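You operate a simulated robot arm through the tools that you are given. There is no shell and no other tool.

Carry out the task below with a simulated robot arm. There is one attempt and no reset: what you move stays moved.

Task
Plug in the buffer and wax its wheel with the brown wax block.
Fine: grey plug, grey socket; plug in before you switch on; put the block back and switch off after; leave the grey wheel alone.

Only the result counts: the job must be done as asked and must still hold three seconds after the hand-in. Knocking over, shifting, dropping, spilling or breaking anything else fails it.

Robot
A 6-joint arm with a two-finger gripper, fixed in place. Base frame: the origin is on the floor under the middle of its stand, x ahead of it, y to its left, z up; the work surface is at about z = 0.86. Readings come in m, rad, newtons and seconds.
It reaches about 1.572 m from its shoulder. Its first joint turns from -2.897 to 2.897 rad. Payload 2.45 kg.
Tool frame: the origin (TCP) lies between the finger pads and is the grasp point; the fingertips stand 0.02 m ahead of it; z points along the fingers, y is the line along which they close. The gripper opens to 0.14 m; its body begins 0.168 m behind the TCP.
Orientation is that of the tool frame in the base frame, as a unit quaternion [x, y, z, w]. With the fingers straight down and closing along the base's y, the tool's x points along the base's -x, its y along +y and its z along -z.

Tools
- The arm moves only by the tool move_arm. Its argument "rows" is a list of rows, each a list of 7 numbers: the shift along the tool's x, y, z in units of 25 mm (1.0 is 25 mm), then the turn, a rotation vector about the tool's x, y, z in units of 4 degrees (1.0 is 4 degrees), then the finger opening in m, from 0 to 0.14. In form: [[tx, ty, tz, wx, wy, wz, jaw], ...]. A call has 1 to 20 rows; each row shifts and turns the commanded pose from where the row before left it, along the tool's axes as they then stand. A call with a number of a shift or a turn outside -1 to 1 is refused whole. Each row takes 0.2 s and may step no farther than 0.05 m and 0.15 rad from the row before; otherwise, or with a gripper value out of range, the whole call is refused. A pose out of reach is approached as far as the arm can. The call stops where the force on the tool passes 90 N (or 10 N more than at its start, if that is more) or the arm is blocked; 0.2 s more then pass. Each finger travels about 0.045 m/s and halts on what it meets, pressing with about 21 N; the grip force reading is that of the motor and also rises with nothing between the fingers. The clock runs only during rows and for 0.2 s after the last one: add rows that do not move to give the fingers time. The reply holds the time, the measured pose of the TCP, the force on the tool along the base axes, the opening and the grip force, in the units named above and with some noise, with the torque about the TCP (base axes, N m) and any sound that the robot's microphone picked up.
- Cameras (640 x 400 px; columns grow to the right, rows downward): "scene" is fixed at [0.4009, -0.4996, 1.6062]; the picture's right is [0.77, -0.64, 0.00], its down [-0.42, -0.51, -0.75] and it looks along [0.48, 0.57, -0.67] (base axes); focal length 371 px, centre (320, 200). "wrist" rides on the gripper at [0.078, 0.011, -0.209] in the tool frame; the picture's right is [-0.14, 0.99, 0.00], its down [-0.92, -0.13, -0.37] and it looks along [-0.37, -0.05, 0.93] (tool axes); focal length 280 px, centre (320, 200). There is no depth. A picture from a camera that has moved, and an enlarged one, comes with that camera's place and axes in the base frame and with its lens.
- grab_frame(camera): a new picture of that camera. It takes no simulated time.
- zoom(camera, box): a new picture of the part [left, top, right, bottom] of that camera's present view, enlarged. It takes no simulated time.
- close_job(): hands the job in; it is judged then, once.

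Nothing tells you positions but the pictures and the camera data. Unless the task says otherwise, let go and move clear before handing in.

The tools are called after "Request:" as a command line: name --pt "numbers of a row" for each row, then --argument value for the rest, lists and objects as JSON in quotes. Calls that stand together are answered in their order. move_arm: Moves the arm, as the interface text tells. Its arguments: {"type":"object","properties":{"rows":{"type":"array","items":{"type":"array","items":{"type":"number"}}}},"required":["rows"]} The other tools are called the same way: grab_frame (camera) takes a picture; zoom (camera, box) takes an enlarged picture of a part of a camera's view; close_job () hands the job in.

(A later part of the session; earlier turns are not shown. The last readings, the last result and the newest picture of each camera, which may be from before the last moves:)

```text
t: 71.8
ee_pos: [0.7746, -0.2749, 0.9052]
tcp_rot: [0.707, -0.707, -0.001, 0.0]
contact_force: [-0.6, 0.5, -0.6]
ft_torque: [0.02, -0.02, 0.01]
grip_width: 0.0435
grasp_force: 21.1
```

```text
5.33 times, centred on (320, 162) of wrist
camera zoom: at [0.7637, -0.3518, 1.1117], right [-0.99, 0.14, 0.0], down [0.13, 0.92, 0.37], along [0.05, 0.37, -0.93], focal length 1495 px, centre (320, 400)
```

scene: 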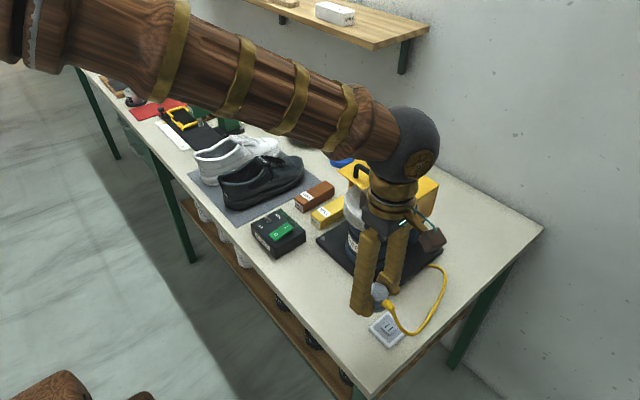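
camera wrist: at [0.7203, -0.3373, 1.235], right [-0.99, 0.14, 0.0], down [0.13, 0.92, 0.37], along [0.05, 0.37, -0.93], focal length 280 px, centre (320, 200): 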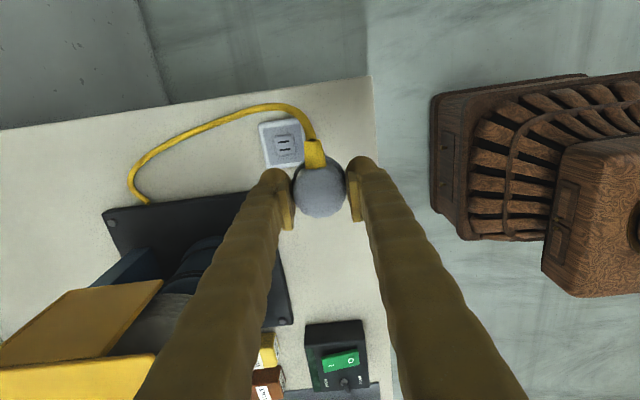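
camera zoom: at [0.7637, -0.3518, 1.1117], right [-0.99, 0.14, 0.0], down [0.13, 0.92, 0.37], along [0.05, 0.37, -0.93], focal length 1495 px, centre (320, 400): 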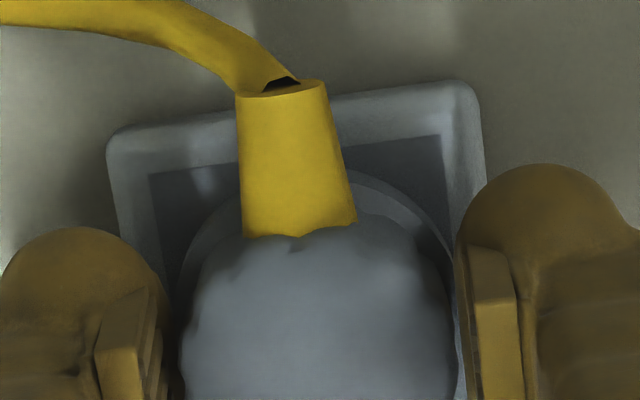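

The plug is free in the grip, with no forces. The earlier forces show that the true seat lies about 2 mm farther in +x than I placed it. I'll lift slightly, shift +x, and lower again.

Request:
move_arm --pt "0 0 -0.2 0 0 0 0.02" --pt "-0.01 -0.07 0 0 0 0 0.02" --pt "0 0 0 0 0 0 0.02" --pt "0 0 0.12 0 0 0 0.02" --pt "0 0 0 0 0 0 0.02"

Request:
zoom --camera "wrist" --box '[260, 125, 380, 200]'

Request:
move_arm --pt "0 0 0.06 0 0 0 0.02" --pt "0 0 0 0 0 0 0.02"

Request:
move_arm --pt "0 0 0.04 0 0 0 0.02" --pt "0 0 0 0 0 0 0.02"

```text
t: 73.0
ee_pos: [0.7769, -0.2743, 0.9053]
tcp_rot: [0.707, -0.707, 0.0, 0.0]
contact_force: [0.0, 0.4, -1.2]
ft_torque: [-0.02, 0.01, 0.01]
grip_width: 0.0434
grasp_force: 21.0
```

```text
5.33 times, centred on (320, 162) of wrist
camera zoom: at [0.7654, -0.3514, 1.1139], right [-0.99, 0.14, 0.0], down [0.13, 0.92, 0.37], along [0.05, 0.37, -0.93], focal length 1495 px, centre (320, 400)
```

zoom: 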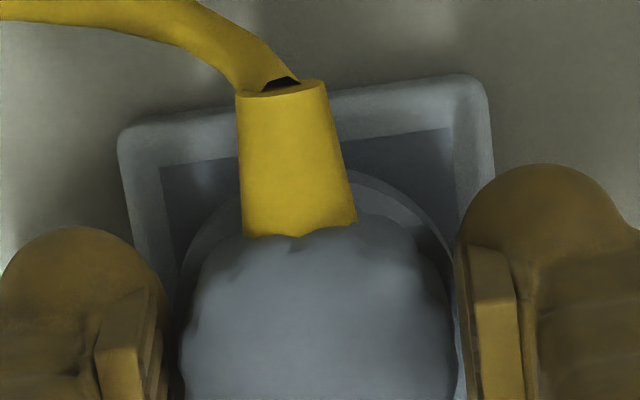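

```text
t: 73.6
ee_pos: [0.7762, -0.2746, 0.9034]
tcp_rot: [-0.707, 0.708, 0.001, -0.001]
contact_force: [-1.1, 0.0, -0.7]
ft_torque: [0.0, -0.03, 0.0]
grip_width: 0.0435
grasp_force: 21.3
```

```text
t: 74.2
ee_pos: [0.7748, -0.2755, 0.9045]
tcp_rot: [0.708, -0.707, 0.0, 0.0]
contact_force: [-14.7, -16.3, 12.6]
ft_torque: [-0.24, 0.22, 0.07]
grip_width: 0.0437
grasp_force: 21.0
```

Request:
move_arm --pt "0.018 0.015 0 0 0 0 0.02" --pt "0 0 0 0 0 0 0.02"

Request:
zoom --camera "scene" --box '[362, 300, 426, 352]'

```text
t: 74.8
ee_pos: [0.7745, -0.2757, 0.9033]
tcp_rot: [0.707, -0.707, 0.0, 0.0]
contact_force: [-13.8, -17.2, 19.0]
ft_torque: [-0.2, 0.28, 0.05]
grip_width: 0.0437
grasp_force: 21.2
```

```text
7.69 times, centred on (394, 326) of scene
camera zoom: at [0.4009, -0.4996, 1.6062], right [0.77, -0.64, 0.0], down [-0.42, -0.51, -0.75], along [0.48, 0.57, -0.67], focal length 2856 px, centre (-249, -769)
```

zoom: 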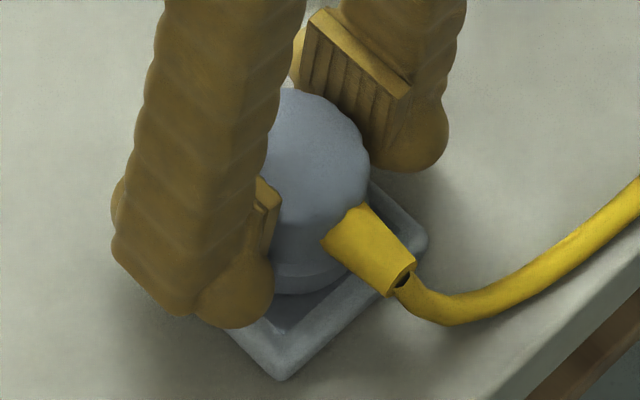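

The plug has jumped to exactly the same pose as when the socket gripped it before, and the hand feels the socket holding it. I'll open the fingers gently, without pulling, and check.

Request:
move_arm --pt "0 0 0 0 0 0 0.05" --pt "0 0 0 0 0 0 0.06" --pt "0 0 0 0 0 0 0.07" --pt "0 0 0 0 0 0 0.08" --pt "0 0 0 0 0 0 0.1" --pt "0 0 0 0 0 0 0.1" --pt "0 0 0 0 0 0 0.1"

Request:
zoom --camera "scene" --box '[362, 300, 426, 352]'

Request:
zoom --camera "wrist" --box '[260, 125, 380, 200]'

```text
t: 76.4
ee_pos: [0.7743, -0.2756, 0.9038]
tcp_rot: [-0.706, 0.708, 0.0, 0.001]
contact_force: [-0.2, -0.2, 0.0]
ft_torque: [0.01, 0.0, 0.0]
grip_width: 0.1001
grasp_force: 0.0
```

```text
7.69 times, centred on (394, 326) of scene
camera zoom: at [0.4009, -0.4996, 1.6062], right [0.77, -0.64, 0.0], down [-0.42, -0.51, -0.75], along [0.48, 0.57, -0.67], focal length 2856 px, centre (-249, -769)
```

zoom: 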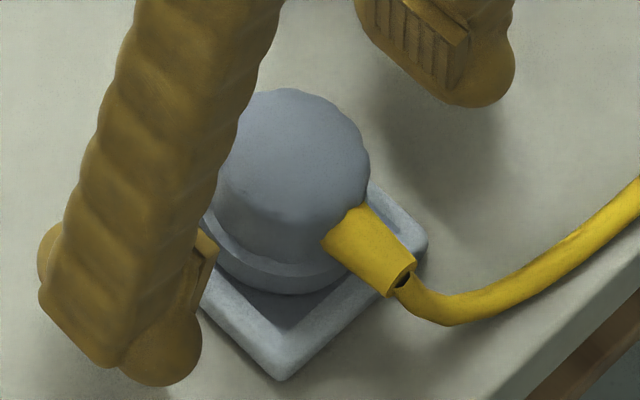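

```text
5.33 times, centred on (320, 162) of wrist
camera zoom: at [0.7645, -0.3518, 1.1111], right [-0.99, 0.14, 0.0], down [0.13, 0.92, 0.37], along [0.05, 0.37, -0.93], focal length 1495 px, centre (320, 400)
```

zoom: 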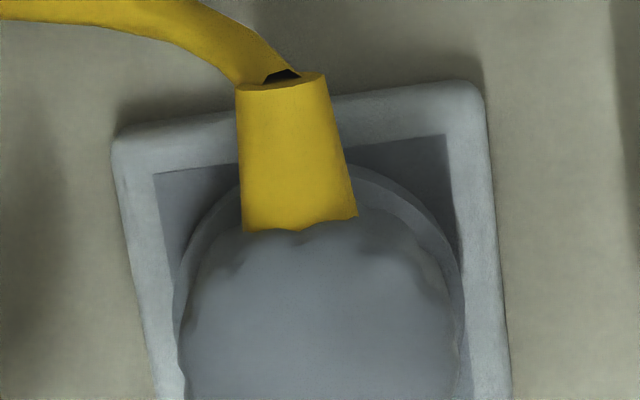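

The plug stayed in the same seated pose after release. I'll raise the hand clear, check the plug once more, then turn the hand back by 90°.

Request:
move_arm --pt "0 0 -0.6 0 0 0 0.1" --pt "0 0 -1 0 0 0 0.1" --pt "0 0 -1 0 0 0 0.1" --pt "0 0 -1 0 0 0 0.1" --pt "0 0 -1 0 0 0 0.1" --pt "0 0 -1 0 0 0 0.1" --pt "0 0 -1 0 0 0 0.1" --pt "0 0 -1 0 0 0 0.1" --pt "0 0 -1 0 0 0 0.1" --pt "0 0 -1 0 0 0 0.1" --pt "0 0 -1 0 0 0 0.1" --pt "0 0 -1 0 0 0 0.1" --pt "0 0 0 0 0 0 0.1"

Request:
zoom --camera "scene" --box '[362, 300, 426, 352]'

Request:
zoom --camera "wrist" --box '[240, 100, 400, 200]'

```text
t: 79.2
ee_pos: [0.7756, -0.275, 1.1927]
tcp_rot: [-0.707, 0.707, -0.001, 0.001]
contact_force: [0.1, -0.5, 0.6]
ft_torque: [0.02, -0.01, 0.0]
grip_width: 0.0998
grasp_force: 0.1
```

```text
7.69 times, centred on (394, 326) of scene
camera zoom: at [0.4009, -0.4996, 1.6062], right [0.77, -0.64, 0.0], down [-0.42, -0.51, -0.75], along [0.48, 0.57, -0.67], focal length 2856 px, centre (-249, -769)
```

zoom: 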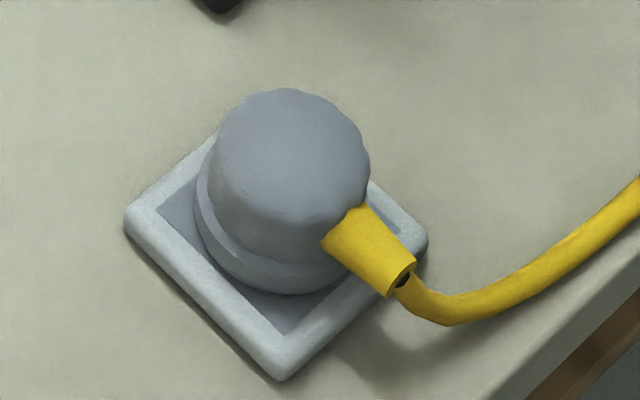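

```text
4.00 times, centred on (320, 150) of wrist
camera zoom: at [0.7642, -0.3527, 1.4015], right [-0.99, 0.14, 0.0], down [0.13, 0.92, 0.37], along [0.05, 0.37, -0.93], focal length 1122 px, centre (320, 400)
```

zoom: 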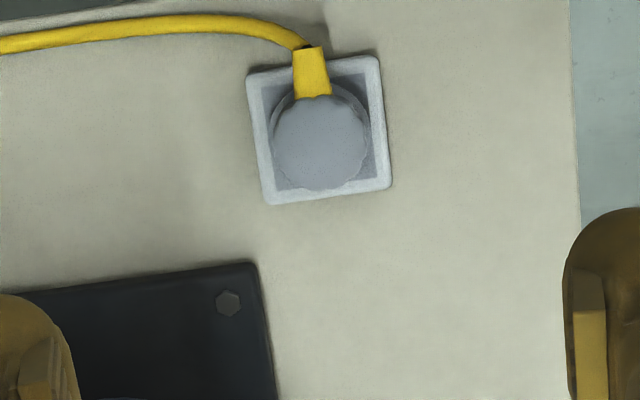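

The plug sits centred and upright in the socket. Next I'll turn the hand back +90° to prepare for the switch and the wax block.

Request:
move_arm --pt "0 0 0 0 0 1 0.1" --pt "0 0 0 0 0 1 0.1" --pt "0 0 0 0 0 1 0.1" --pt "0 0 0 0 0 1 0.1" --pt "0 0 0 0 0 1 0.1" --pt "0 0 0 0 0 1 0.1" --pt "0 0 0 0 0 1 0.1" --pt "0 0 0 0 0 1 0.1" --pt "0 0 0 0 0 1 0.1" --pt "0 0 0 0 0 1 0.1" --pt "0 0 0 0 0 1 0.1" --pt "0 0 0 0 0 1 0.1" --pt "0 0 0 0 0 1 0.1" --pt "0 0 0 0 0 1 0.1" --pt "0 0 0 0 0 1 0.1" --pt "0 0 0 0 0 1 0.1" --pt "0 0 0 0 0 1 0.1" --pt "0 0 0 0 0 1 0.1" --pt "0 0 0 0 0 1 0.1" --pt "0 0 0 0 0 1 0.1"

Request:
move_arm --pt "0 0 0 0 0 1 0.1" --pt "0 0 0 0 0 1 0.1" --pt "0 0 0 0 0 0.5 0.1" --pt "0 0 0 0 0 0 0.1"

```text
t: 83.4
ee_pos: [0.7756, -0.275, 1.1931]
tcp_rot: [-0.086, 0.996, 0.0, 0.0]
contact_force: [-0.6, -0.5, 0.9]
ft_torque: [0.0, 0.02, 0.03]
grip_width: 0.0999
grasp_force: 0.0
```

```text
t: 84.4
ee_pos: [0.7744, -0.2767, 1.1942]
tcp_rot: [0.001, 1.0, 0.0, 0.0]
contact_force: [-0.2, 0.2, 0.3]
ft_torque: [0.0, 0.0, 0.03]
grip_width: 0.1
grasp_force: 0.1
```

Request:
move_arm --pt "1 0.3 0 0 0 0 0.1" --pt "1 0.6 0 0 0 0 0.1" --pt "0.4 1 0 0 0 0 0.1" --pt "0 1 0 0 0 0 0.1" --pt "0 1 0 0 0 0 0.1" --pt "0 1 0 0 0 0 0.1" --pt "0 1 0 0 0 0 0.1" --pt "0 1 0 0 0 0 0.1" --pt "0 1 0 0 0 0 0.1" --pt "0 1 0 0 0 0 0.1" --pt "0 1 0 0 0 0 0.1" --pt "0 1 0 0 0 0 0.1" --pt "0 1 0 0 0 0 0.1" --pt "0 1 0 0 0 0 0.1" --pt "0 0.9 0 0 0 0 0.1" --pt "0 0 0 0 0 0 0.1"

Request:
grab_frame --camera "wrist"

Request:
zoom --camera "wrist" --box '[200, 150, 440, 300]'

Request:
grab_frame --camera "scene"

```text
t: 87.8
ee_pos: [0.7144, 0.0704, 1.1928]
tcp_rot: [0.0, 1.0, 0.0, 0.0]
contact_force: [-0.8, 0.6, -0.7]
ft_torque: [-0.04, 0.02, 0.01]
grip_width: 0.1002
grasp_force: 0.1
```

```text
taken
camera wrist: at [0.6367, 0.0827, 1.4018], right [0.14, 0.99, 0.0], down [0.92, -0.13, 0.37], along [0.37, -0.05, -0.93], focal length 280 px, centre (320, 200)
```

wrist: 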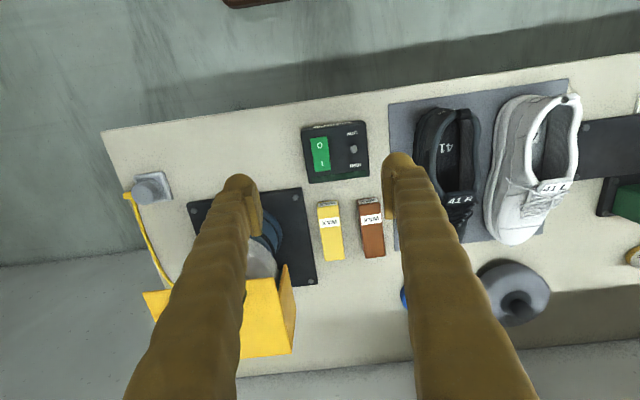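

```text
2.67 times, centred on (320, 225) of wrist
camera zoom: at [0.6367, 0.0827, 1.4018], right [0.14, 0.99, 0.0], down [0.92, -0.13, 0.37], along [0.37, -0.05, -0.93], focal length 748 px, centre (320, 133)
```

zoom: 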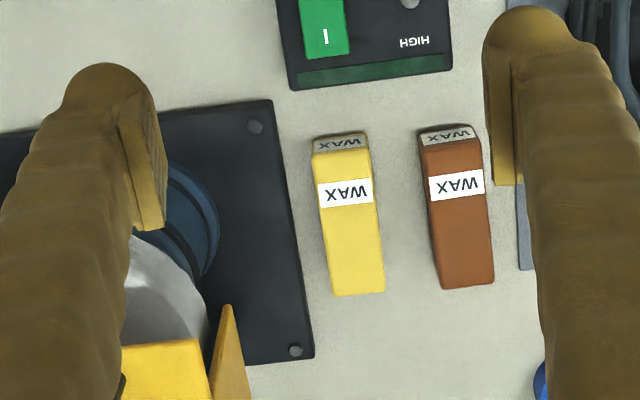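

```text
taken
```

scene: 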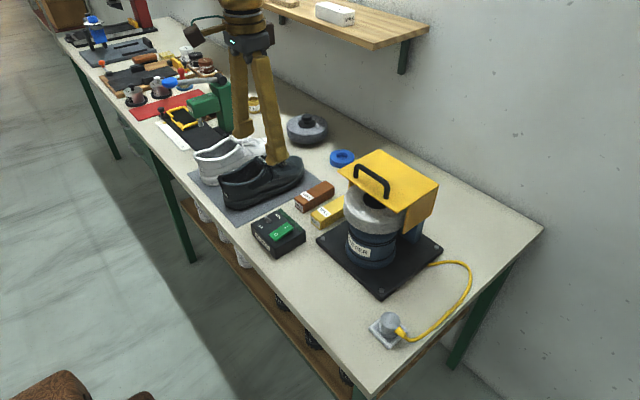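

The buffer is plugged in. Next is the rocker's "I" end, near (0.765, 0.070, 0.915). I'll close the fingers, move over it, and look from closer.

Request:
move_arm --pt "-0.7 0 0 0 0 0 0.06" --pt "-0.7 0 0 0 0 0 0.03" --pt "-0.67 0 0 0 0 0 0" --pt "0 0 1 0 0 0 0" --pt "0 0 1 0 0 0 0" --pt "0 0 1 0 0 0 0" --pt "0 0 1 0 0 0 0" --pt "0 0 1 0 0 0 0" --pt "0 0 1 0 0 0 0" --pt "0 0 1 0 0 0 0" --pt "0 0 0 0 0 0 0"

Request:
zoom --camera "wrist" --box '[220, 80, 440, 218]'

Request:
zoom --camera "scene" --box '[220, 150, 380, 280]'

```text
t: 90.2
ee_pos: [0.7664, 0.0693, 1.017]
tcp_rot: [0.0, 1.0, 0.0, -0.001]
contact_force: [0.6, 0.0, 0.1]
ft_torque: [-0.02, 0.02, 0.05]
grip_width: 0.0
grasp_force: 20.9
```

```text
2.90 times, centred on (330, 149) of wrist
camera zoom: at [0.6887, 0.0818, 1.2253], right [0.14, 0.99, 0.0], down [0.92, -0.13, 0.37], along [0.37, -0.05, -0.93], focal length 813 px, centre (291, 348)
```

zoom: 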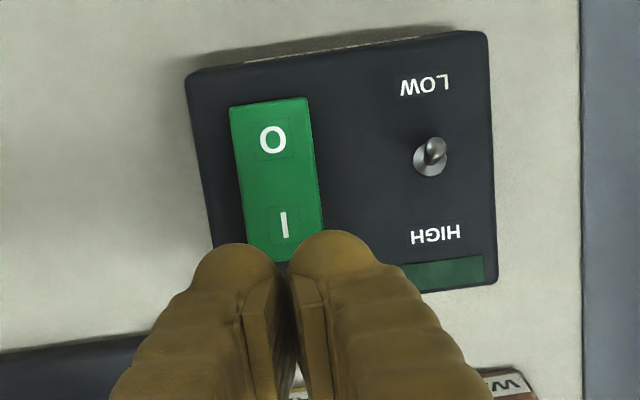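

```text
3.08 times, centred on (300, 215) of scene
camera zoom: at [0.4009, -0.4996, 1.6062], right [0.77, -0.64, 0.0], down [-0.42, -0.51, -0.75], along [0.48, 0.57, -0.67], focal length 1142 px, centre (382, 154)
```

zoom: 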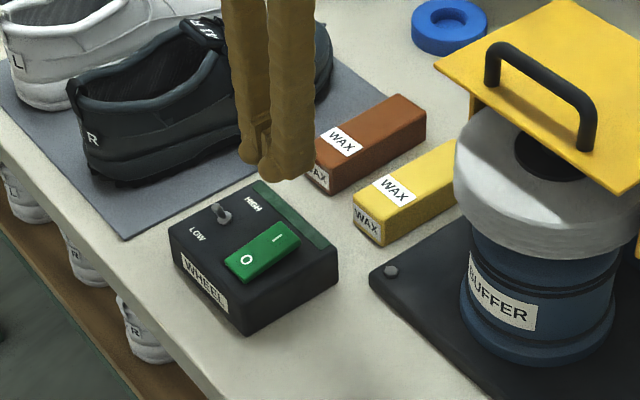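

Request:
move_arm --pt "0 -0.03 1 0 0 0 0" --pt "0 0 1 0 0 0 0" --pt "0 0 0.6 0 0 0 0" --pt "0 0 0 0 0 0 0"

Request:
zoom --camera "scene" --box '[230, 180, 330, 262]'

Request:
zoom --camera "wrist" --box '[220, 80, 440, 218]'

```text
t: 91.2
ee_pos: [0.7668, 0.0682, 0.9524]
tcp_rot: [0.0, 1.0, 0.0, 0.001]
contact_force: [1.3, 0.7, 0.6]
ft_torque: [-0.04, -0.01, 0.01]
grip_width: 0.0
grasp_force: 21.0
```

```text
4.88 times, centred on (280, 221) of scene
camera zoom: at [0.4009, -0.4996, 1.6062], right [0.77, -0.64, 0.0], down [-0.42, -0.51, -0.75], along [0.48, 0.57, -0.67], focal length 1811 px, centre (515, 98)
```

zoom: 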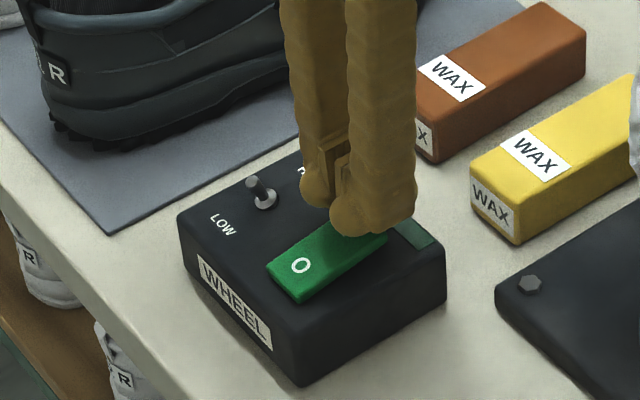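

```text
2.90 times, centred on (330, 149) of wrist
camera zoom: at [0.6889, 0.0812, 1.1606], right [0.14, 0.99, 0.0], down [0.92, -0.13, 0.37], along [0.37, -0.05, -0.93], focal length 813 px, centre (291, 348)
```

zoom: 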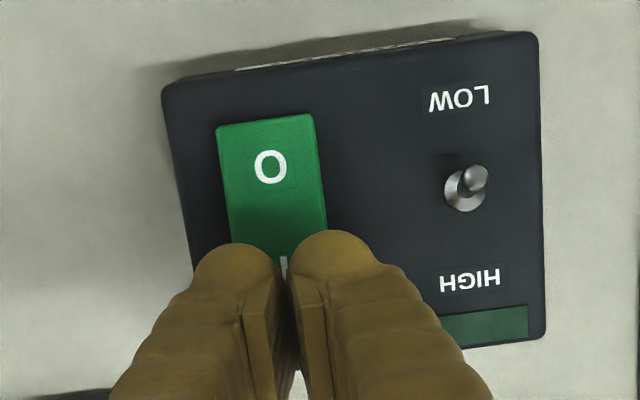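

Request:
move_arm --pt "0 0 0.4 0 0 0 0" --pt "0 0 0.2 0 0 0 0" --pt "0 0 0 0 0 0 0"

Request:
move_arm --pt "0 0 0.1 0 0 0 0" --pt "0 0 0 0 0 0 0"

Request:
move_arm --pt "0 0 0.1 0 0 0 0" --pt "0 0 0 0 0 0 0"

```text
t: 92.0
ee_pos: [0.7676, 0.0678, 0.9378]
tcp_rot: [-0.001, 1.0, 0.0, 0.0]
contact_force: [0.4, -0.5, -0.4]
ft_torque: [0.01, 0.0, 0.0]
grip_width: 0.0
grasp_force: 29.2
```

```text
t: 92.6
ee_pos: [0.766, 0.0681, 0.9351]
tcp_rot: [0.0, 1.0, 0.0, 0.0]
contact_force: [0.3, 0.6, -0.3]
ft_torque: [-0.02, -0.01, 0.0]
grip_width: 0.0
grasp_force: 29.1
```

```text
t: 93.2
ee_pos: [0.7673, 0.0685, 0.9346]
tcp_rot: [-0.001, 1.0, 0.0, 0.001]
contact_force: [-5.2, 1.9, 22.7]
ft_torque: [0.05, 0.37, -0.03]
grip_width: 0.0058
grasp_force: 29.3
```

Request:
move_arm --pt "0 0 0.06 0 0 0 0" --pt "0 0 0 0 0 0 0"

Request:
zoom --camera "scene" --box '[230, 180, 330, 262]'

```text
t: 93.8
ee_pos: [0.7669, 0.0684, 0.9332]
tcp_rot: [0.0, 1.0, 0.0, 0.002]
contact_force: [-11.1, 1.0, 63.8]
ft_torque: [0.03, 1.02, 0.02]
grip_width: 0.006
grasp_force: 29.4
```

```text
4.88 times, centred on (280, 221) of scene
camera zoom: at [0.4009, -0.4996, 1.6062], right [0.77, -0.64, 0.0], down [-0.42, -0.51, -0.75], along [0.48, 0.57, -0.67], focal length 1811 px, centre (515, 98)
```

zoom: 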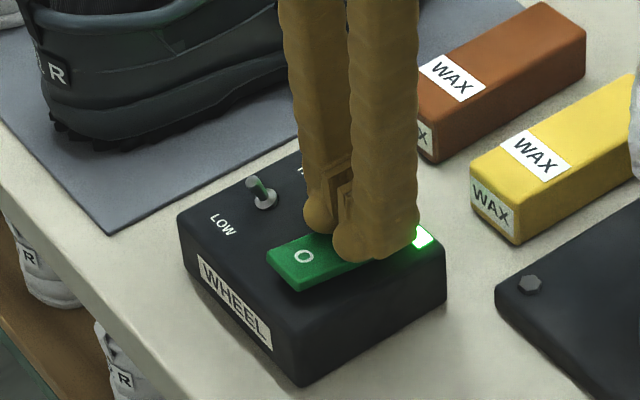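

The green lamp on the box is lit, so the buffer has power and is switched on. I'll raise the hand and check the switch and the wheel.

Request:
move_arm --pt "0 0 -0.3 0 0 0 0" --pt "0 0 -1 0 0 0 0" --pt "0 0 -1 0 0 0 0" --pt "0 0 -1 0 0 0 0" --pt "0 0 -1 0 0 0 0.03" --pt "0 0 -1 0 0 0 0.06" --pt "0 0 -1 0 0 0 0.08" --pt "0 0 0 0 0 0 0.08"

Request:
zoom --camera "scene" --box '[230, 180, 330, 262]'

Request:
zoom --camera "scene" --box '[320, 140, 460, 260]'

Request:
zoom --camera "scene" --box '[362, 300, 426, 352]'

```text
t: 95.6
ee_pos: [0.7674, 0.0696, 1.089]
tcp_rot: [0.0, 1.0, 0.0, 0.001]
contact_force: [-0.3, -0.1, -0.1]
ft_torque: [-0.03, 0.01, 0.0]
grip_width: 0.0798
grasp_force: 0.1
```

```text
4.88 times, centred on (280, 221) of scene
camera zoom: at [0.4009, -0.4996, 1.6062], right [0.77, -0.64, 0.0], down [-0.42, -0.51, -0.75], along [0.48, 0.57, -0.67], focal length 1811 px, centre (515, 98)
```

zoom: 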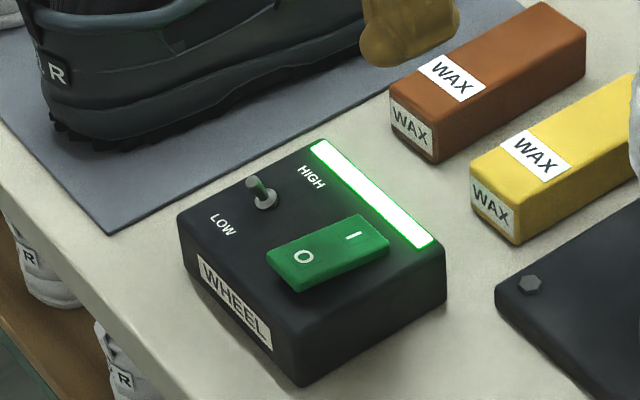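

```text
3.33 times, centred on (390, 200) of scene
camera zoom: at [0.4009, -0.4996, 1.6062], right [0.77, -0.64, 0.0], down [-0.42, -0.51, -0.75], along [0.48, 0.57, -0.67], focal length 1238 px, centre (87, 200)
```

zoom: 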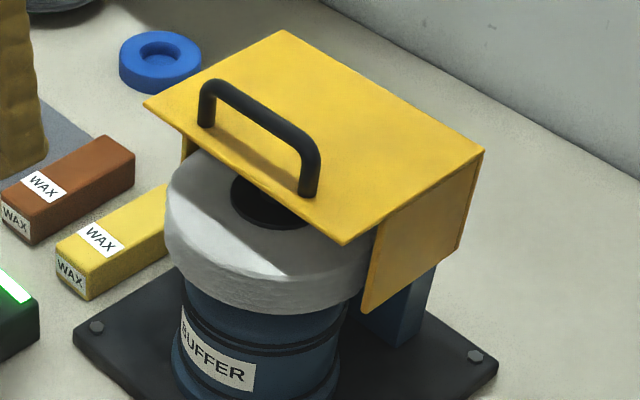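

```text
7.69 times, centred on (394, 326) of scene
camera zoom: at [0.4009, -0.4996, 1.6062], right [0.77, -0.64, 0.0], down [-0.42, -0.51, -0.75], along [0.48, 0.57, -0.67], focal length 2856 px, centre (-249, -769)
```

zoom: 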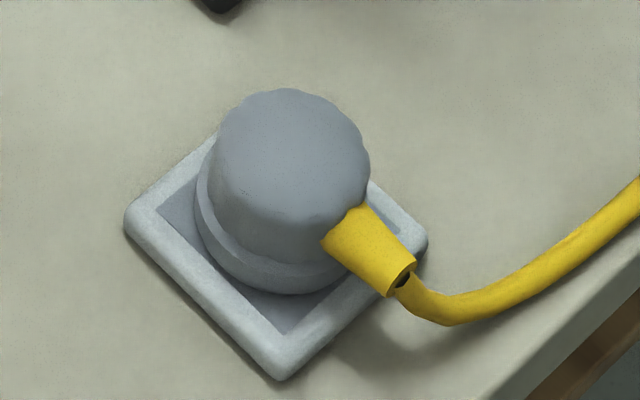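

Request:
zoom --camera "scene" --box '[335, 175, 415, 235]'

Request:
move_arm --pt "0 0 -0.2 0 0 0 0.08" --pt "0 0 0 0 0 0 0.08"

Request:
zoom --camera "scene" --box '[335, 175, 415, 235]'

```text
6.67 times, centred on (375, 205) of scene
camera zoom: at [0.4009, -0.4996, 1.6062], right [0.77, -0.64, 0.0], down [-0.42, -0.51, -0.75], along [0.48, 0.57, -0.67], focal length 2475 px, centre (-47, 167)
```

zoom: 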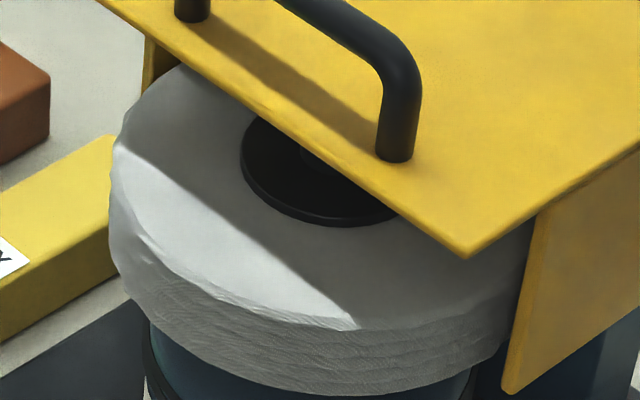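

```text
t: 96.2
ee_pos: [0.7672, 0.0678, 1.0945]
tcp_rot: [0.0, 1.0, 0.0, 0.0]
contact_force: [0.1, -0.4, -0.2]
ft_torque: [-0.02, 0.0, 0.0]
grip_width: 0.0801
grasp_force: 0.1
```

```text
6.67 times, centred on (375, 205) of scene
camera zoom: at [0.4009, -0.4996, 1.6062], right [0.77, -0.64, 0.0], down [-0.42, -0.51, -0.75], along [0.48, 0.57, -0.67], focal length 2475 px, centre (-47, 167)
```

zoom: 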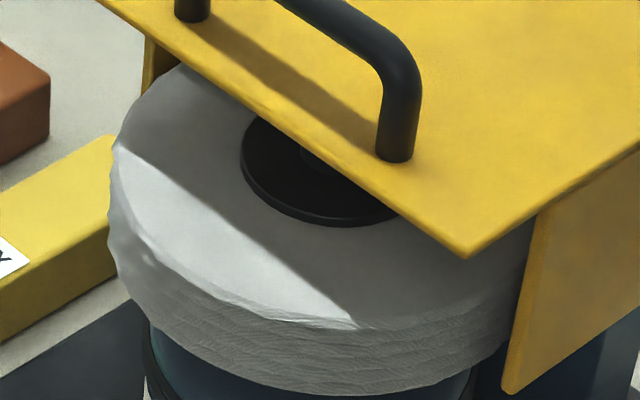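

The wheel is spinning. The brown block appears to lie along x from about 0.857 to 0.976, centred at y ≈ 0.150. I'll move above it with a narrow finger opening.

Request:
move_arm --pt "-0.92 0.547 0 0 0 0 0.07" --pt "-0.92 0.547 0 0 0 0 0.064" --pt "-0.92 0.547 0 0 0 0 0.064" --pt "-0.92 0.547 0 0 0 0 0.064" --pt "-0.92 0.547 0 0 0 0 0.064" --pt "-0.92 0.547 0 0 0 0 0.064" --pt "0 0 1 0 0 0 0.064" --pt "0 0 1 0 0 0 0.064" --pt "0 0 1 0 0 0 0.064" --pt "0 0 0 0 0 0 0.064"

Request:
grab_frame --camera "wrist"

Request:
zoom --camera "wrist" --box '[220, 110, 420, 235]'

Request:
zoom --camera "scene" --box '[260, 120, 420, 240]'

```text
t: 98.4
ee_pos: [0.9056, 0.1509, 1.0182]
tcp_rot: [0.0, 1.0, 0.0, 0.0]
contact_force: [0.2, 0.4, 0.1]
ft_torque: [0.0, -0.02, 0.02]
grip_width: 0.0643
grasp_force: 0.0
```

```text
taken
camera wrist: at [0.8269, 0.1636, 1.2273], right [0.14, 0.99, 0.0], down [0.92, -0.13, 0.37], along [0.37, -0.05, -0.93], focal length 280 px, centre (320, 200)
```

wrist: 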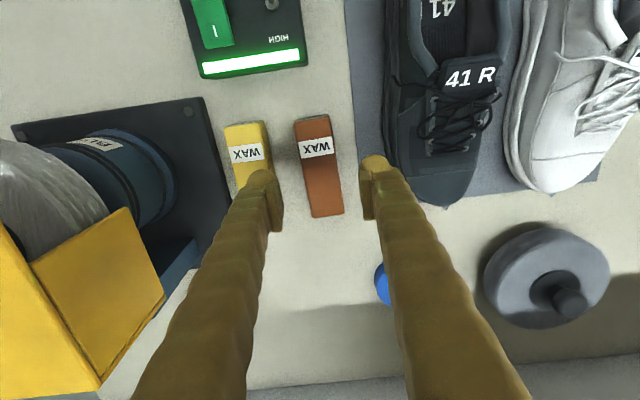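

```text
3.20 times, centred on (320, 172) of wrist
camera zoom: at [0.8269, 0.1636, 1.2273], right [0.14, 0.99, 0.0], down [0.92, -0.13, 0.37], along [0.37, -0.05, -0.93], focal length 897 px, centre (320, 288)
```

zoom: 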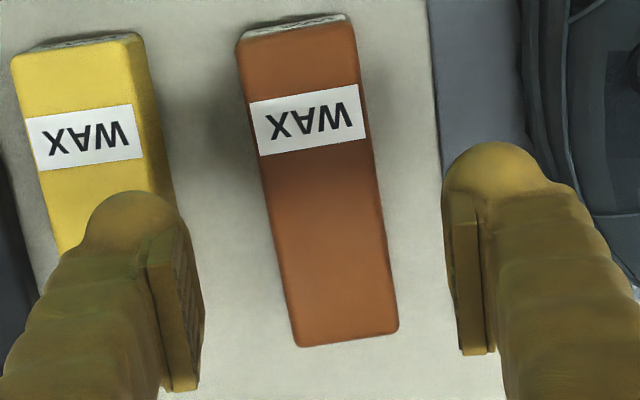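

```text
3.33 times, centred on (340, 180) of scene
camera zoom: at [0.4009, -0.4996, 1.6062], right [0.77, -0.64, 0.0], down [-0.42, -0.51, -0.75], along [0.48, 0.57, -0.67], focal length 1238 px, centre (253, 267)
```

zoom: 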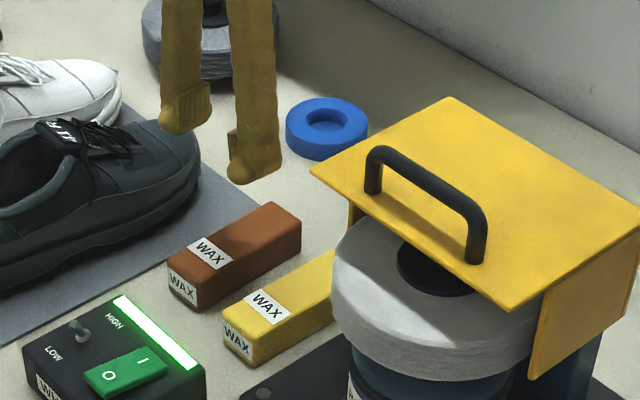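

Request:
move_arm --pt "0 0 1 0 0 -0.35 0.064" --pt "0 0 1 0 0 0 0.064" --pt "0 0 1 0 0 0 0.064" --pt "0 0 0 0 0 0 0.064"

Request:
zoom --camera "wrist" --box '[220, 110, 420, 235]'

Request:
zoom --camera "scene" --box '[260, 120, 420, 240]'

```text
t: 99.4
ee_pos: [0.9053, 0.1499, 0.9443]
tcp_rot: [-0.013, 1.0, -0.001, 0.0]
contact_force: [-0.1, -0.8, -0.9]
ft_torque: [-0.01, 0.0, -0.04]
grip_width: 0.064
grasp_force: 0.1
```

```text
3.20 times, centred on (320, 172) of wrist
camera zoom: at [0.8266, 0.1615, 1.1522], right [0.11, 0.99, 0.0], down [0.92, -0.11, 0.37], along [0.37, -0.04, -0.93], focal length 897 px, centre (320, 288)
```

zoom: 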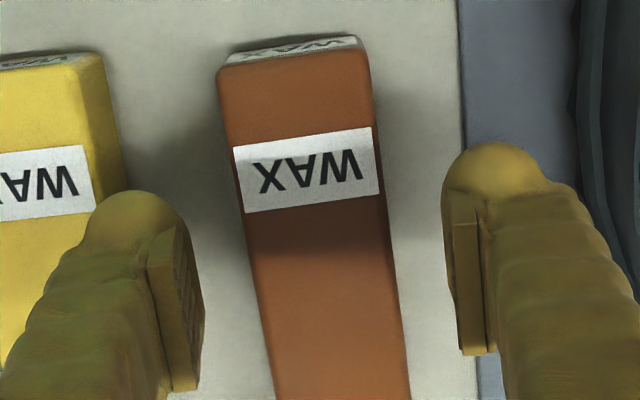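

```text
3.33 times, centred on (340, 180) of scene
camera zoom: at [0.4009, -0.4996, 1.6062], right [0.77, -0.64, 0.0], down [-0.42, -0.51, -0.75], along [0.48, 0.57, -0.67], focal length 1238 px, centre (253, 267)
```

zoom: 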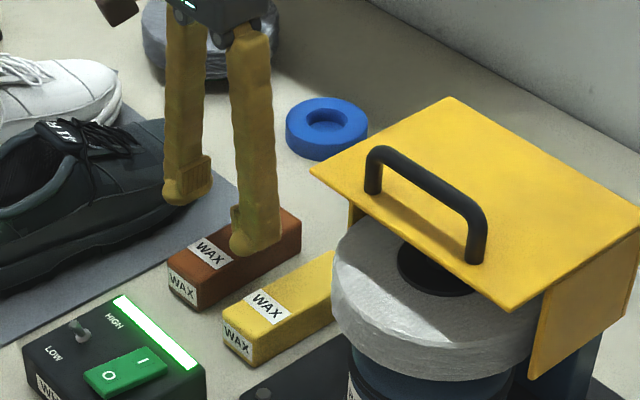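

Request:
move_arm --pt "0 0 0.8 0 0 0 0.064" --pt "0 0 0.8 0 0 0 0.064" --pt "0 0 0.6 0 0 0 0.064" --pt "0 0 0 0 0 0 0.064"

Request:
zoom --camera "wrist" --box '[220, 110, 420, 235]'

Request:
zoom --camera "scene" --box '[290, 150, 370, 230]'

```text
t: 100.4
ee_pos: [0.9045, 0.1513, 0.8886]
tcp_rot: [-0.011, 1.0, 0.0, 0.0]
contact_force: [-0.5, -0.4, 0.4]
ft_torque: [0.02, -0.02, -0.01]
grip_width: 0.0641
grasp_force: 0.1
```

```text
3.20 times, centred on (320, 172) of wrist
camera zoom: at [0.8267, 0.1614, 1.0969], right [0.11, 0.99, 0.0], down [0.92, -0.11, 0.37], along [0.37, -0.04, -0.93], focal length 897 px, centre (320, 288)
```

zoom: 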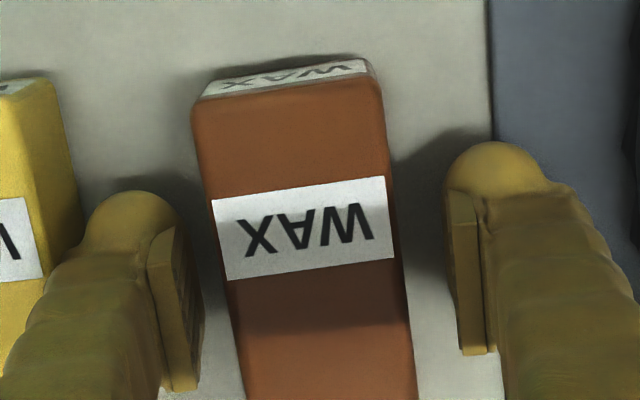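

```text
5.00 times, centred on (330, 190) of scene
camera zoom: at [0.4009, -0.4996, 1.6062], right [0.77, -0.64, 0.0], down [-0.42, -0.51, -0.75], along [0.48, 0.57, -0.67], focal length 1856 px, centre (270, 250)
```

zoom: 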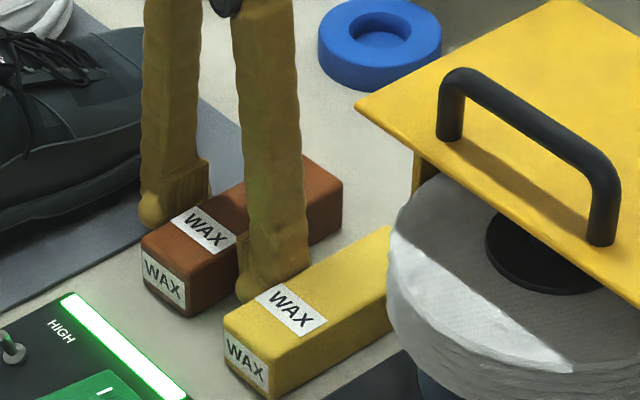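

Request:
move_arm --pt "0 0 0 0 0 0 0.05" --pt "0 0 0 0 0 0 0.03" --pt "0 0 0 0 0 0 0.02" --pt "0 0 0 0 0 0 0.02" --pt "0 0 0 0 0 0 0.02"

Request:
zoom --camera "scene" --box '[290, 150, 370, 230]'

Request:
zoom --camera "wrist" --box '[220, 110, 420, 235]'

```text
t: 101.6
ee_pos: [0.9037, 0.1506, 0.8894]
tcp_rot: [-0.011, 1.0, 0.0, 0.0]
contact_force: [0.0, -0.3, -0.3]
ft_torque: [0.0, 0.01, -0.03]
grip_width: 0.0431
grasp_force: 21.3
```

```text
5.00 times, centred on (330, 190) of scene
camera zoom: at [0.4009, -0.4996, 1.6062], right [0.77, -0.64, 0.0], down [-0.42, -0.51, -0.75], along [0.48, 0.57, -0.67], focal length 1856 px, centre (270, 250)
```

zoom: 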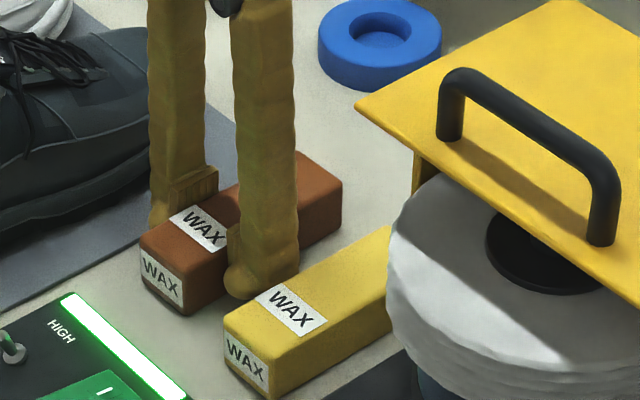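

```text
3.20 times, centred on (320, 172) of wrist
camera zoom: at [0.8268, 0.1614, 1.097], right [0.11, 0.99, 0.0], down [0.92, -0.11, 0.37], along [0.37, -0.04, -0.93], focal length 897 px, centre (320, 288)
```

zoom: 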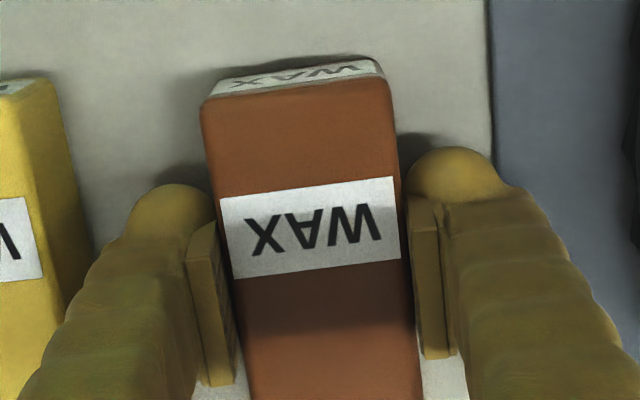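

The block is gripped. I'll lift it straight up and check the grip.

Request:
move_arm --pt "0 0 -0.4 0 0 0 0.02" --pt "0 0 -0.8 0 0 0 0.02" --pt "0 0 -1 0 0 0 0.02" --pt "0 0 -1 0 0 0 0.02" --pt "0 0 -1 0 0 0 0.02" --pt "0 0 -1 0 0 0 0.02" --pt "0 0 -1 0 0 0 0.02" --pt "0 0 0 0 0 0 0.02"

Request:
zoom --camera "scene" --box '[280, 90, 400, 210]'

Request:
zoom --camera "wrist" --box '[220, 110, 420, 235]'

```text
t: 103.4
ee_pos: [0.9051, 0.1502, 1.0438]
tcp_rot: [-0.013, 1.0, 0.0, -0.001]
contact_force: [0.0, -0.2, -1.1]
ft_torque: [0.0, 0.07, 0.0]
grip_width: 0.0427
grasp_force: 21.1
```

```text
3.33 times, centred on (340, 150) of scene
camera zoom: at [0.4009, -0.4996, 1.6062], right [0.77, -0.64, 0.0], down [-0.42, -0.51, -0.75], along [0.48, 0.57, -0.67], focal length 1238 px, centre (253, 367)
```

zoom: 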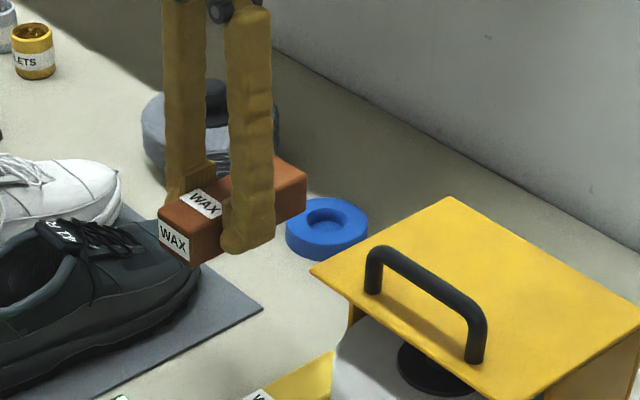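

```text
3.20 times, centred on (320, 172) of wrist
camera zoom: at [0.8268, 0.1609, 1.2523], right [0.11, 0.99, 0.0], down [0.92, -0.11, 0.37], along [0.37, -0.04, -0.93], focal length 897 px, centre (320, 288)
```

zoom: 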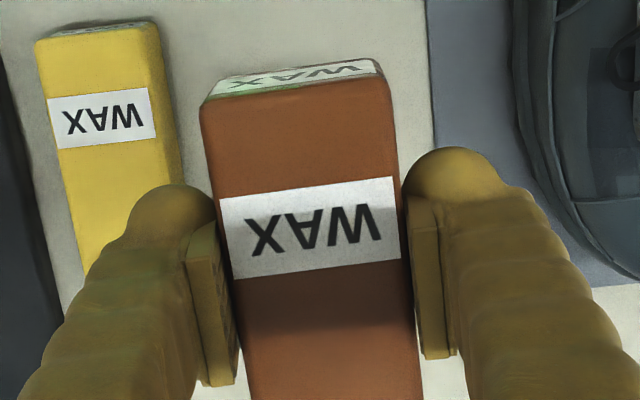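

Request:
move_arm --pt "1 0 0 0 0 0 0.02" --pt "1 0 0 0 0 0 0.02" --pt "1 0 0 0 0 0 0.02" --pt "1 0 0 0 0 0 0.02" --pt "1 0 0 0 0 0 0.02" --pt "1 0 0 0 0 0 0.02" --pt "1 -0.3 0 0 0 0 0.02" --pt "0.6 -1 0 0 0 0 0.02" --pt "0 -1 0 0 0 0 0.02" --pt "0 -1 0 0 0 0 0.02" --pt "0 -1 0 0 0 0 0.02" --pt "0 -1 0 0 0 0 0.02" --pt "0 -1 0 0 0 0 0.02" --pt "0 -1 0 0 0 0 0.02" --pt "0 -1 0 0 0 0 0.02" --pt "0 -0.8 0 0 0 0 0.02" --pt "0 0 0 0 0 0 0.02"

Request:
grab_frame --camera "wrist"

Request:
grab_frame --camera "scene"

```text
t: 107.0
ee_pos: [0.7197, -0.0817, 1.0442]
tcp_rot: [-0.011, 1.0, -0.001, 0.0]
contact_force: [-0.1, 0.0, -1.6]
ft_torque: [0.02, 0.02, 0.04]
grip_width: 0.0431
grasp_force: 20.9
```

```text
taken
camera wrist: at [0.6421, -0.0712, 1.2522], right [0.11, 0.99, 0.0], down [0.92, -0.11, 0.37], along [0.37, -0.04, -0.93], focal length 280 px, centre (320, 200)
```

wrist: 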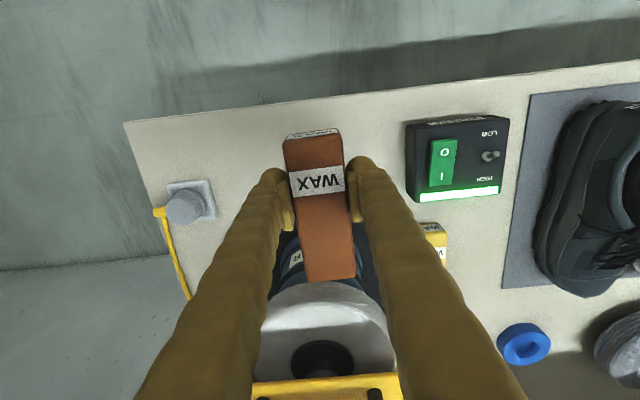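

```text
taken
```

scene: 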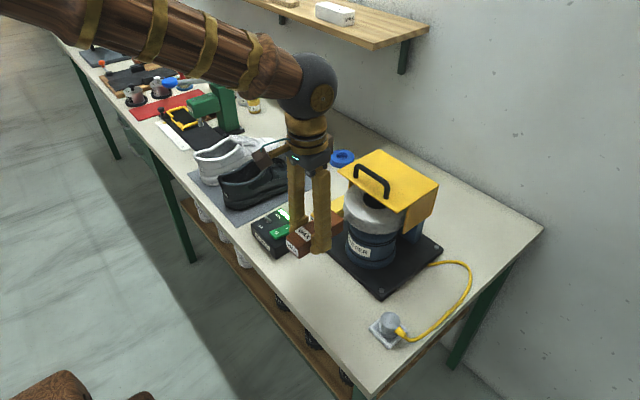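

Request:
zoom --camera "wrist" --box '[240, 220, 400, 400]'

Request:
zoom --camera "scene" --box '[270, 180, 420, 280]'

```text
2.22 times, centred on (320, 310) of wrist
camera zoom: at [0.6421, -0.0712, 1.2522], right [0.11, 0.99, 0.0], down [0.92, -0.11, 0.37], along [0.37, -0.04, -0.93], focal length 623 px, centre (320, -44)
```

zoom: 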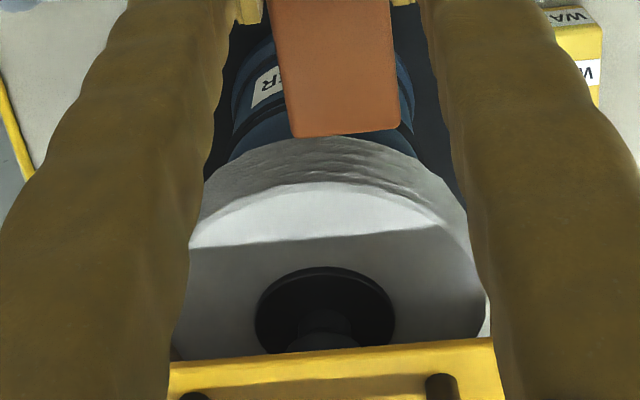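

```text
4.00 times, centred on (345, 230) of scene
camera zoom: at [0.4009, -0.4996, 1.6062], right [0.77, -0.64, 0.0], down [-0.42, -0.51, -0.75], along [0.48, 0.57, -0.67], focal length 1485 px, centre (220, 80)
```

zoom: 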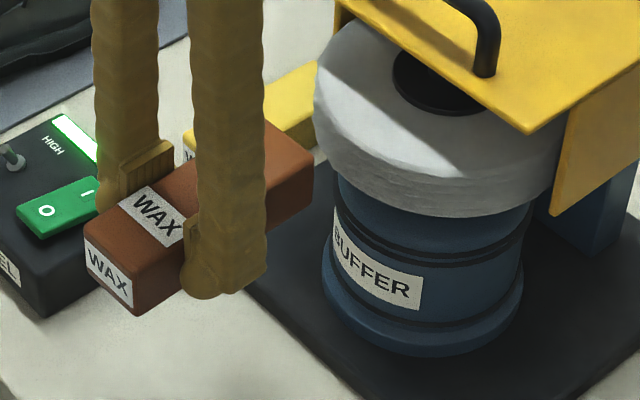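

The spinning wheel's front rim is near x ≈ 0.83, y ≈ -0.10, z ≈ 1.006–1.037. I'll line up the end of the block with it while still clear.

Request:
move_arm --pt "0 -0.4 0.22 0 0 0 0.02" --pt "0 -0.4 0.22 0 0 0 0.02" --pt "0 0 0 0 0 0 0.02"

Request:
zoom --camera "scene" --box '[290, 180, 420, 270]'

Request:
zoom --camera "wrist" --box '[240, 220, 400, 400]'

```text
t: 107.8
ee_pos: [0.7214, -0.1016, 1.0325]
tcp_rot: [-0.012, 1.0, 0.0, 0.0]
contact_force: [0.2, 0.4, -2.0]
ft_torque: [0.0, 0.01, 0.01]
grip_width: 0.0429
grasp_force: 20.9
```

```text
4.44 times, centred on (355, 225) of scene
camera zoom: at [0.4009, -0.4996, 1.6062], right [0.77, -0.64, 0.0], down [-0.42, -0.51, -0.75], along [0.48, 0.57, -0.67], focal length 1650 px, centre (164, 89)
```

zoom: 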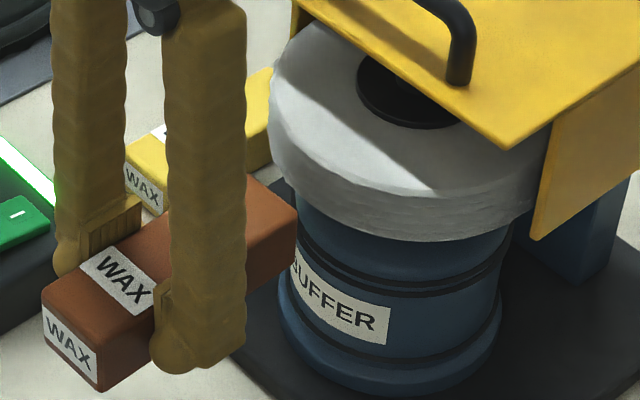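

```text
2.22 times, centred on (320, 310) of wrist
camera zoom: at [0.6429, -0.0911, 1.2414], right [0.11, 0.99, 0.0], down [0.92, -0.11, 0.37], along [0.37, -0.04, -0.93], focal length 623 px, centre (320, -44)
```

zoom: 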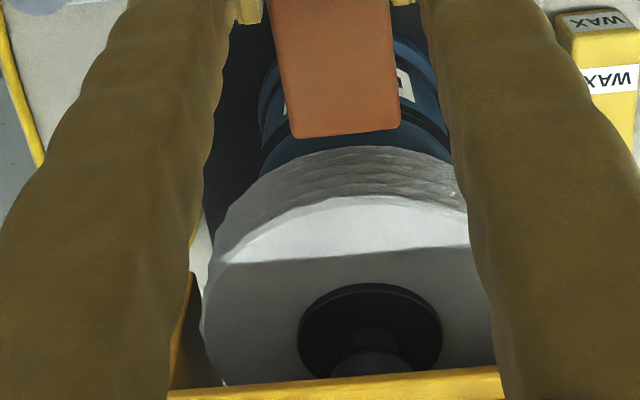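

Request:
move_arm --pt "-0.4 0 0 0 0 0 0.02" --pt "-0.4 0 0 0 0 0 0.02" --pt "0 0 0 0 0 0 0.02"

Request:
zoom --camera "scene" --box '[310, 180, 410, 250]'

Request:
zoom --camera "wrist" --box '[270, 230, 370, 330]'

```text
t: 108.6
ee_pos: [0.7412, -0.1007, 1.0331]
tcp_rot: [-0.012, 1.0, 0.0, 0.0]
contact_force: [0.0, -0.5, -2.3]
ft_torque: [-0.03, 0.0, -0.01]
grip_width: 0.0429
grasp_force: 20.9
```

```text
5.71 times, centred on (360, 215) of scene
camera zoom: at [0.4009, -0.4996, 1.6062], right [0.77, -0.64, 0.0], down [-0.42, -0.51, -0.75], along [0.48, 0.57, -0.67], focal length 2121 px, centre (91, 114)
```

zoom: 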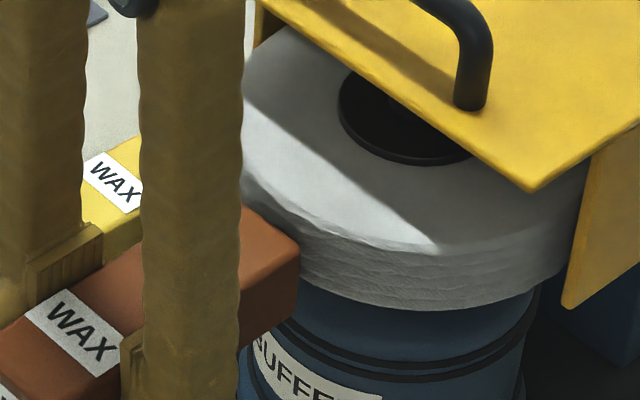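

```text
4.00 times, centred on (320, 280) of wrist
camera zoom: at [0.6629, -0.0903, 1.2414], right [0.11, 0.99, 0.0], down [0.92, -0.11, 0.37], along [0.37, -0.04, -0.93], focal length 1122 px, centre (320, -120)
```

zoom: 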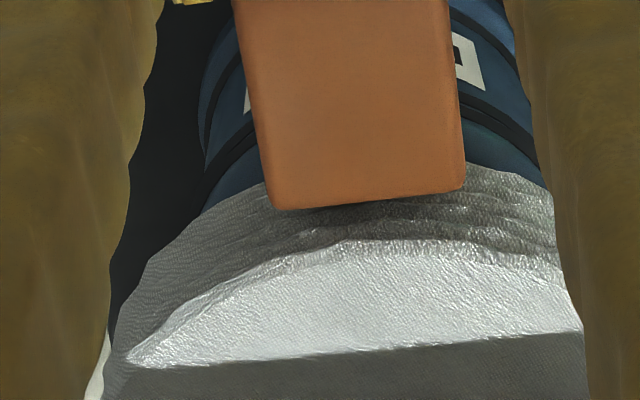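

Request:
move_arm --pt "-0.32 0 0 0 0 0 0.02" --pt "0 0 0 0 0 0 0.02"

Request:
move_arm --pt "-0.08 0 0 0 0 0 0.02" --pt "0 0 0 0 0 0 0.02"

Request:
move_arm --pt "-0.06 0 0 0 0 0 0.02" --pt "0 0 0 0 0 0 0.02"

```text
t: 109.2
ee_pos: [0.7493, -0.1007, 1.0325]
tcp_rot: [-0.012, 1.0, 0.0, 0.0]
contact_force: [-2.6, -1.0, -1.6]
ft_torque: [-0.02, 0.07, 0.0]
grip_width: 0.0432
grasp_force: 21.2
```

```text
t: 109.8
ee_pos: [0.7508, -0.0999, 1.0332]
tcp_rot: [-0.011, 1.0, 0.0, 0.0]
contact_force: [-17.6, -5.8, -1.4]
ft_torque: [-0.09, 0.13, -0.42]
grip_width: 0.043
grasp_force: 21.2
```

```text
t: 110.4
ee_pos: [0.752, -0.1007, 1.0327]
tcp_rot: [-0.012, 1.0, 0.0, 0.0]
contact_force: [-18.0, -5.8, -1.1]
ft_torque: [-0.14, 0.11, -0.39]
grip_width: 0.0433
grasp_force: 21.5
```

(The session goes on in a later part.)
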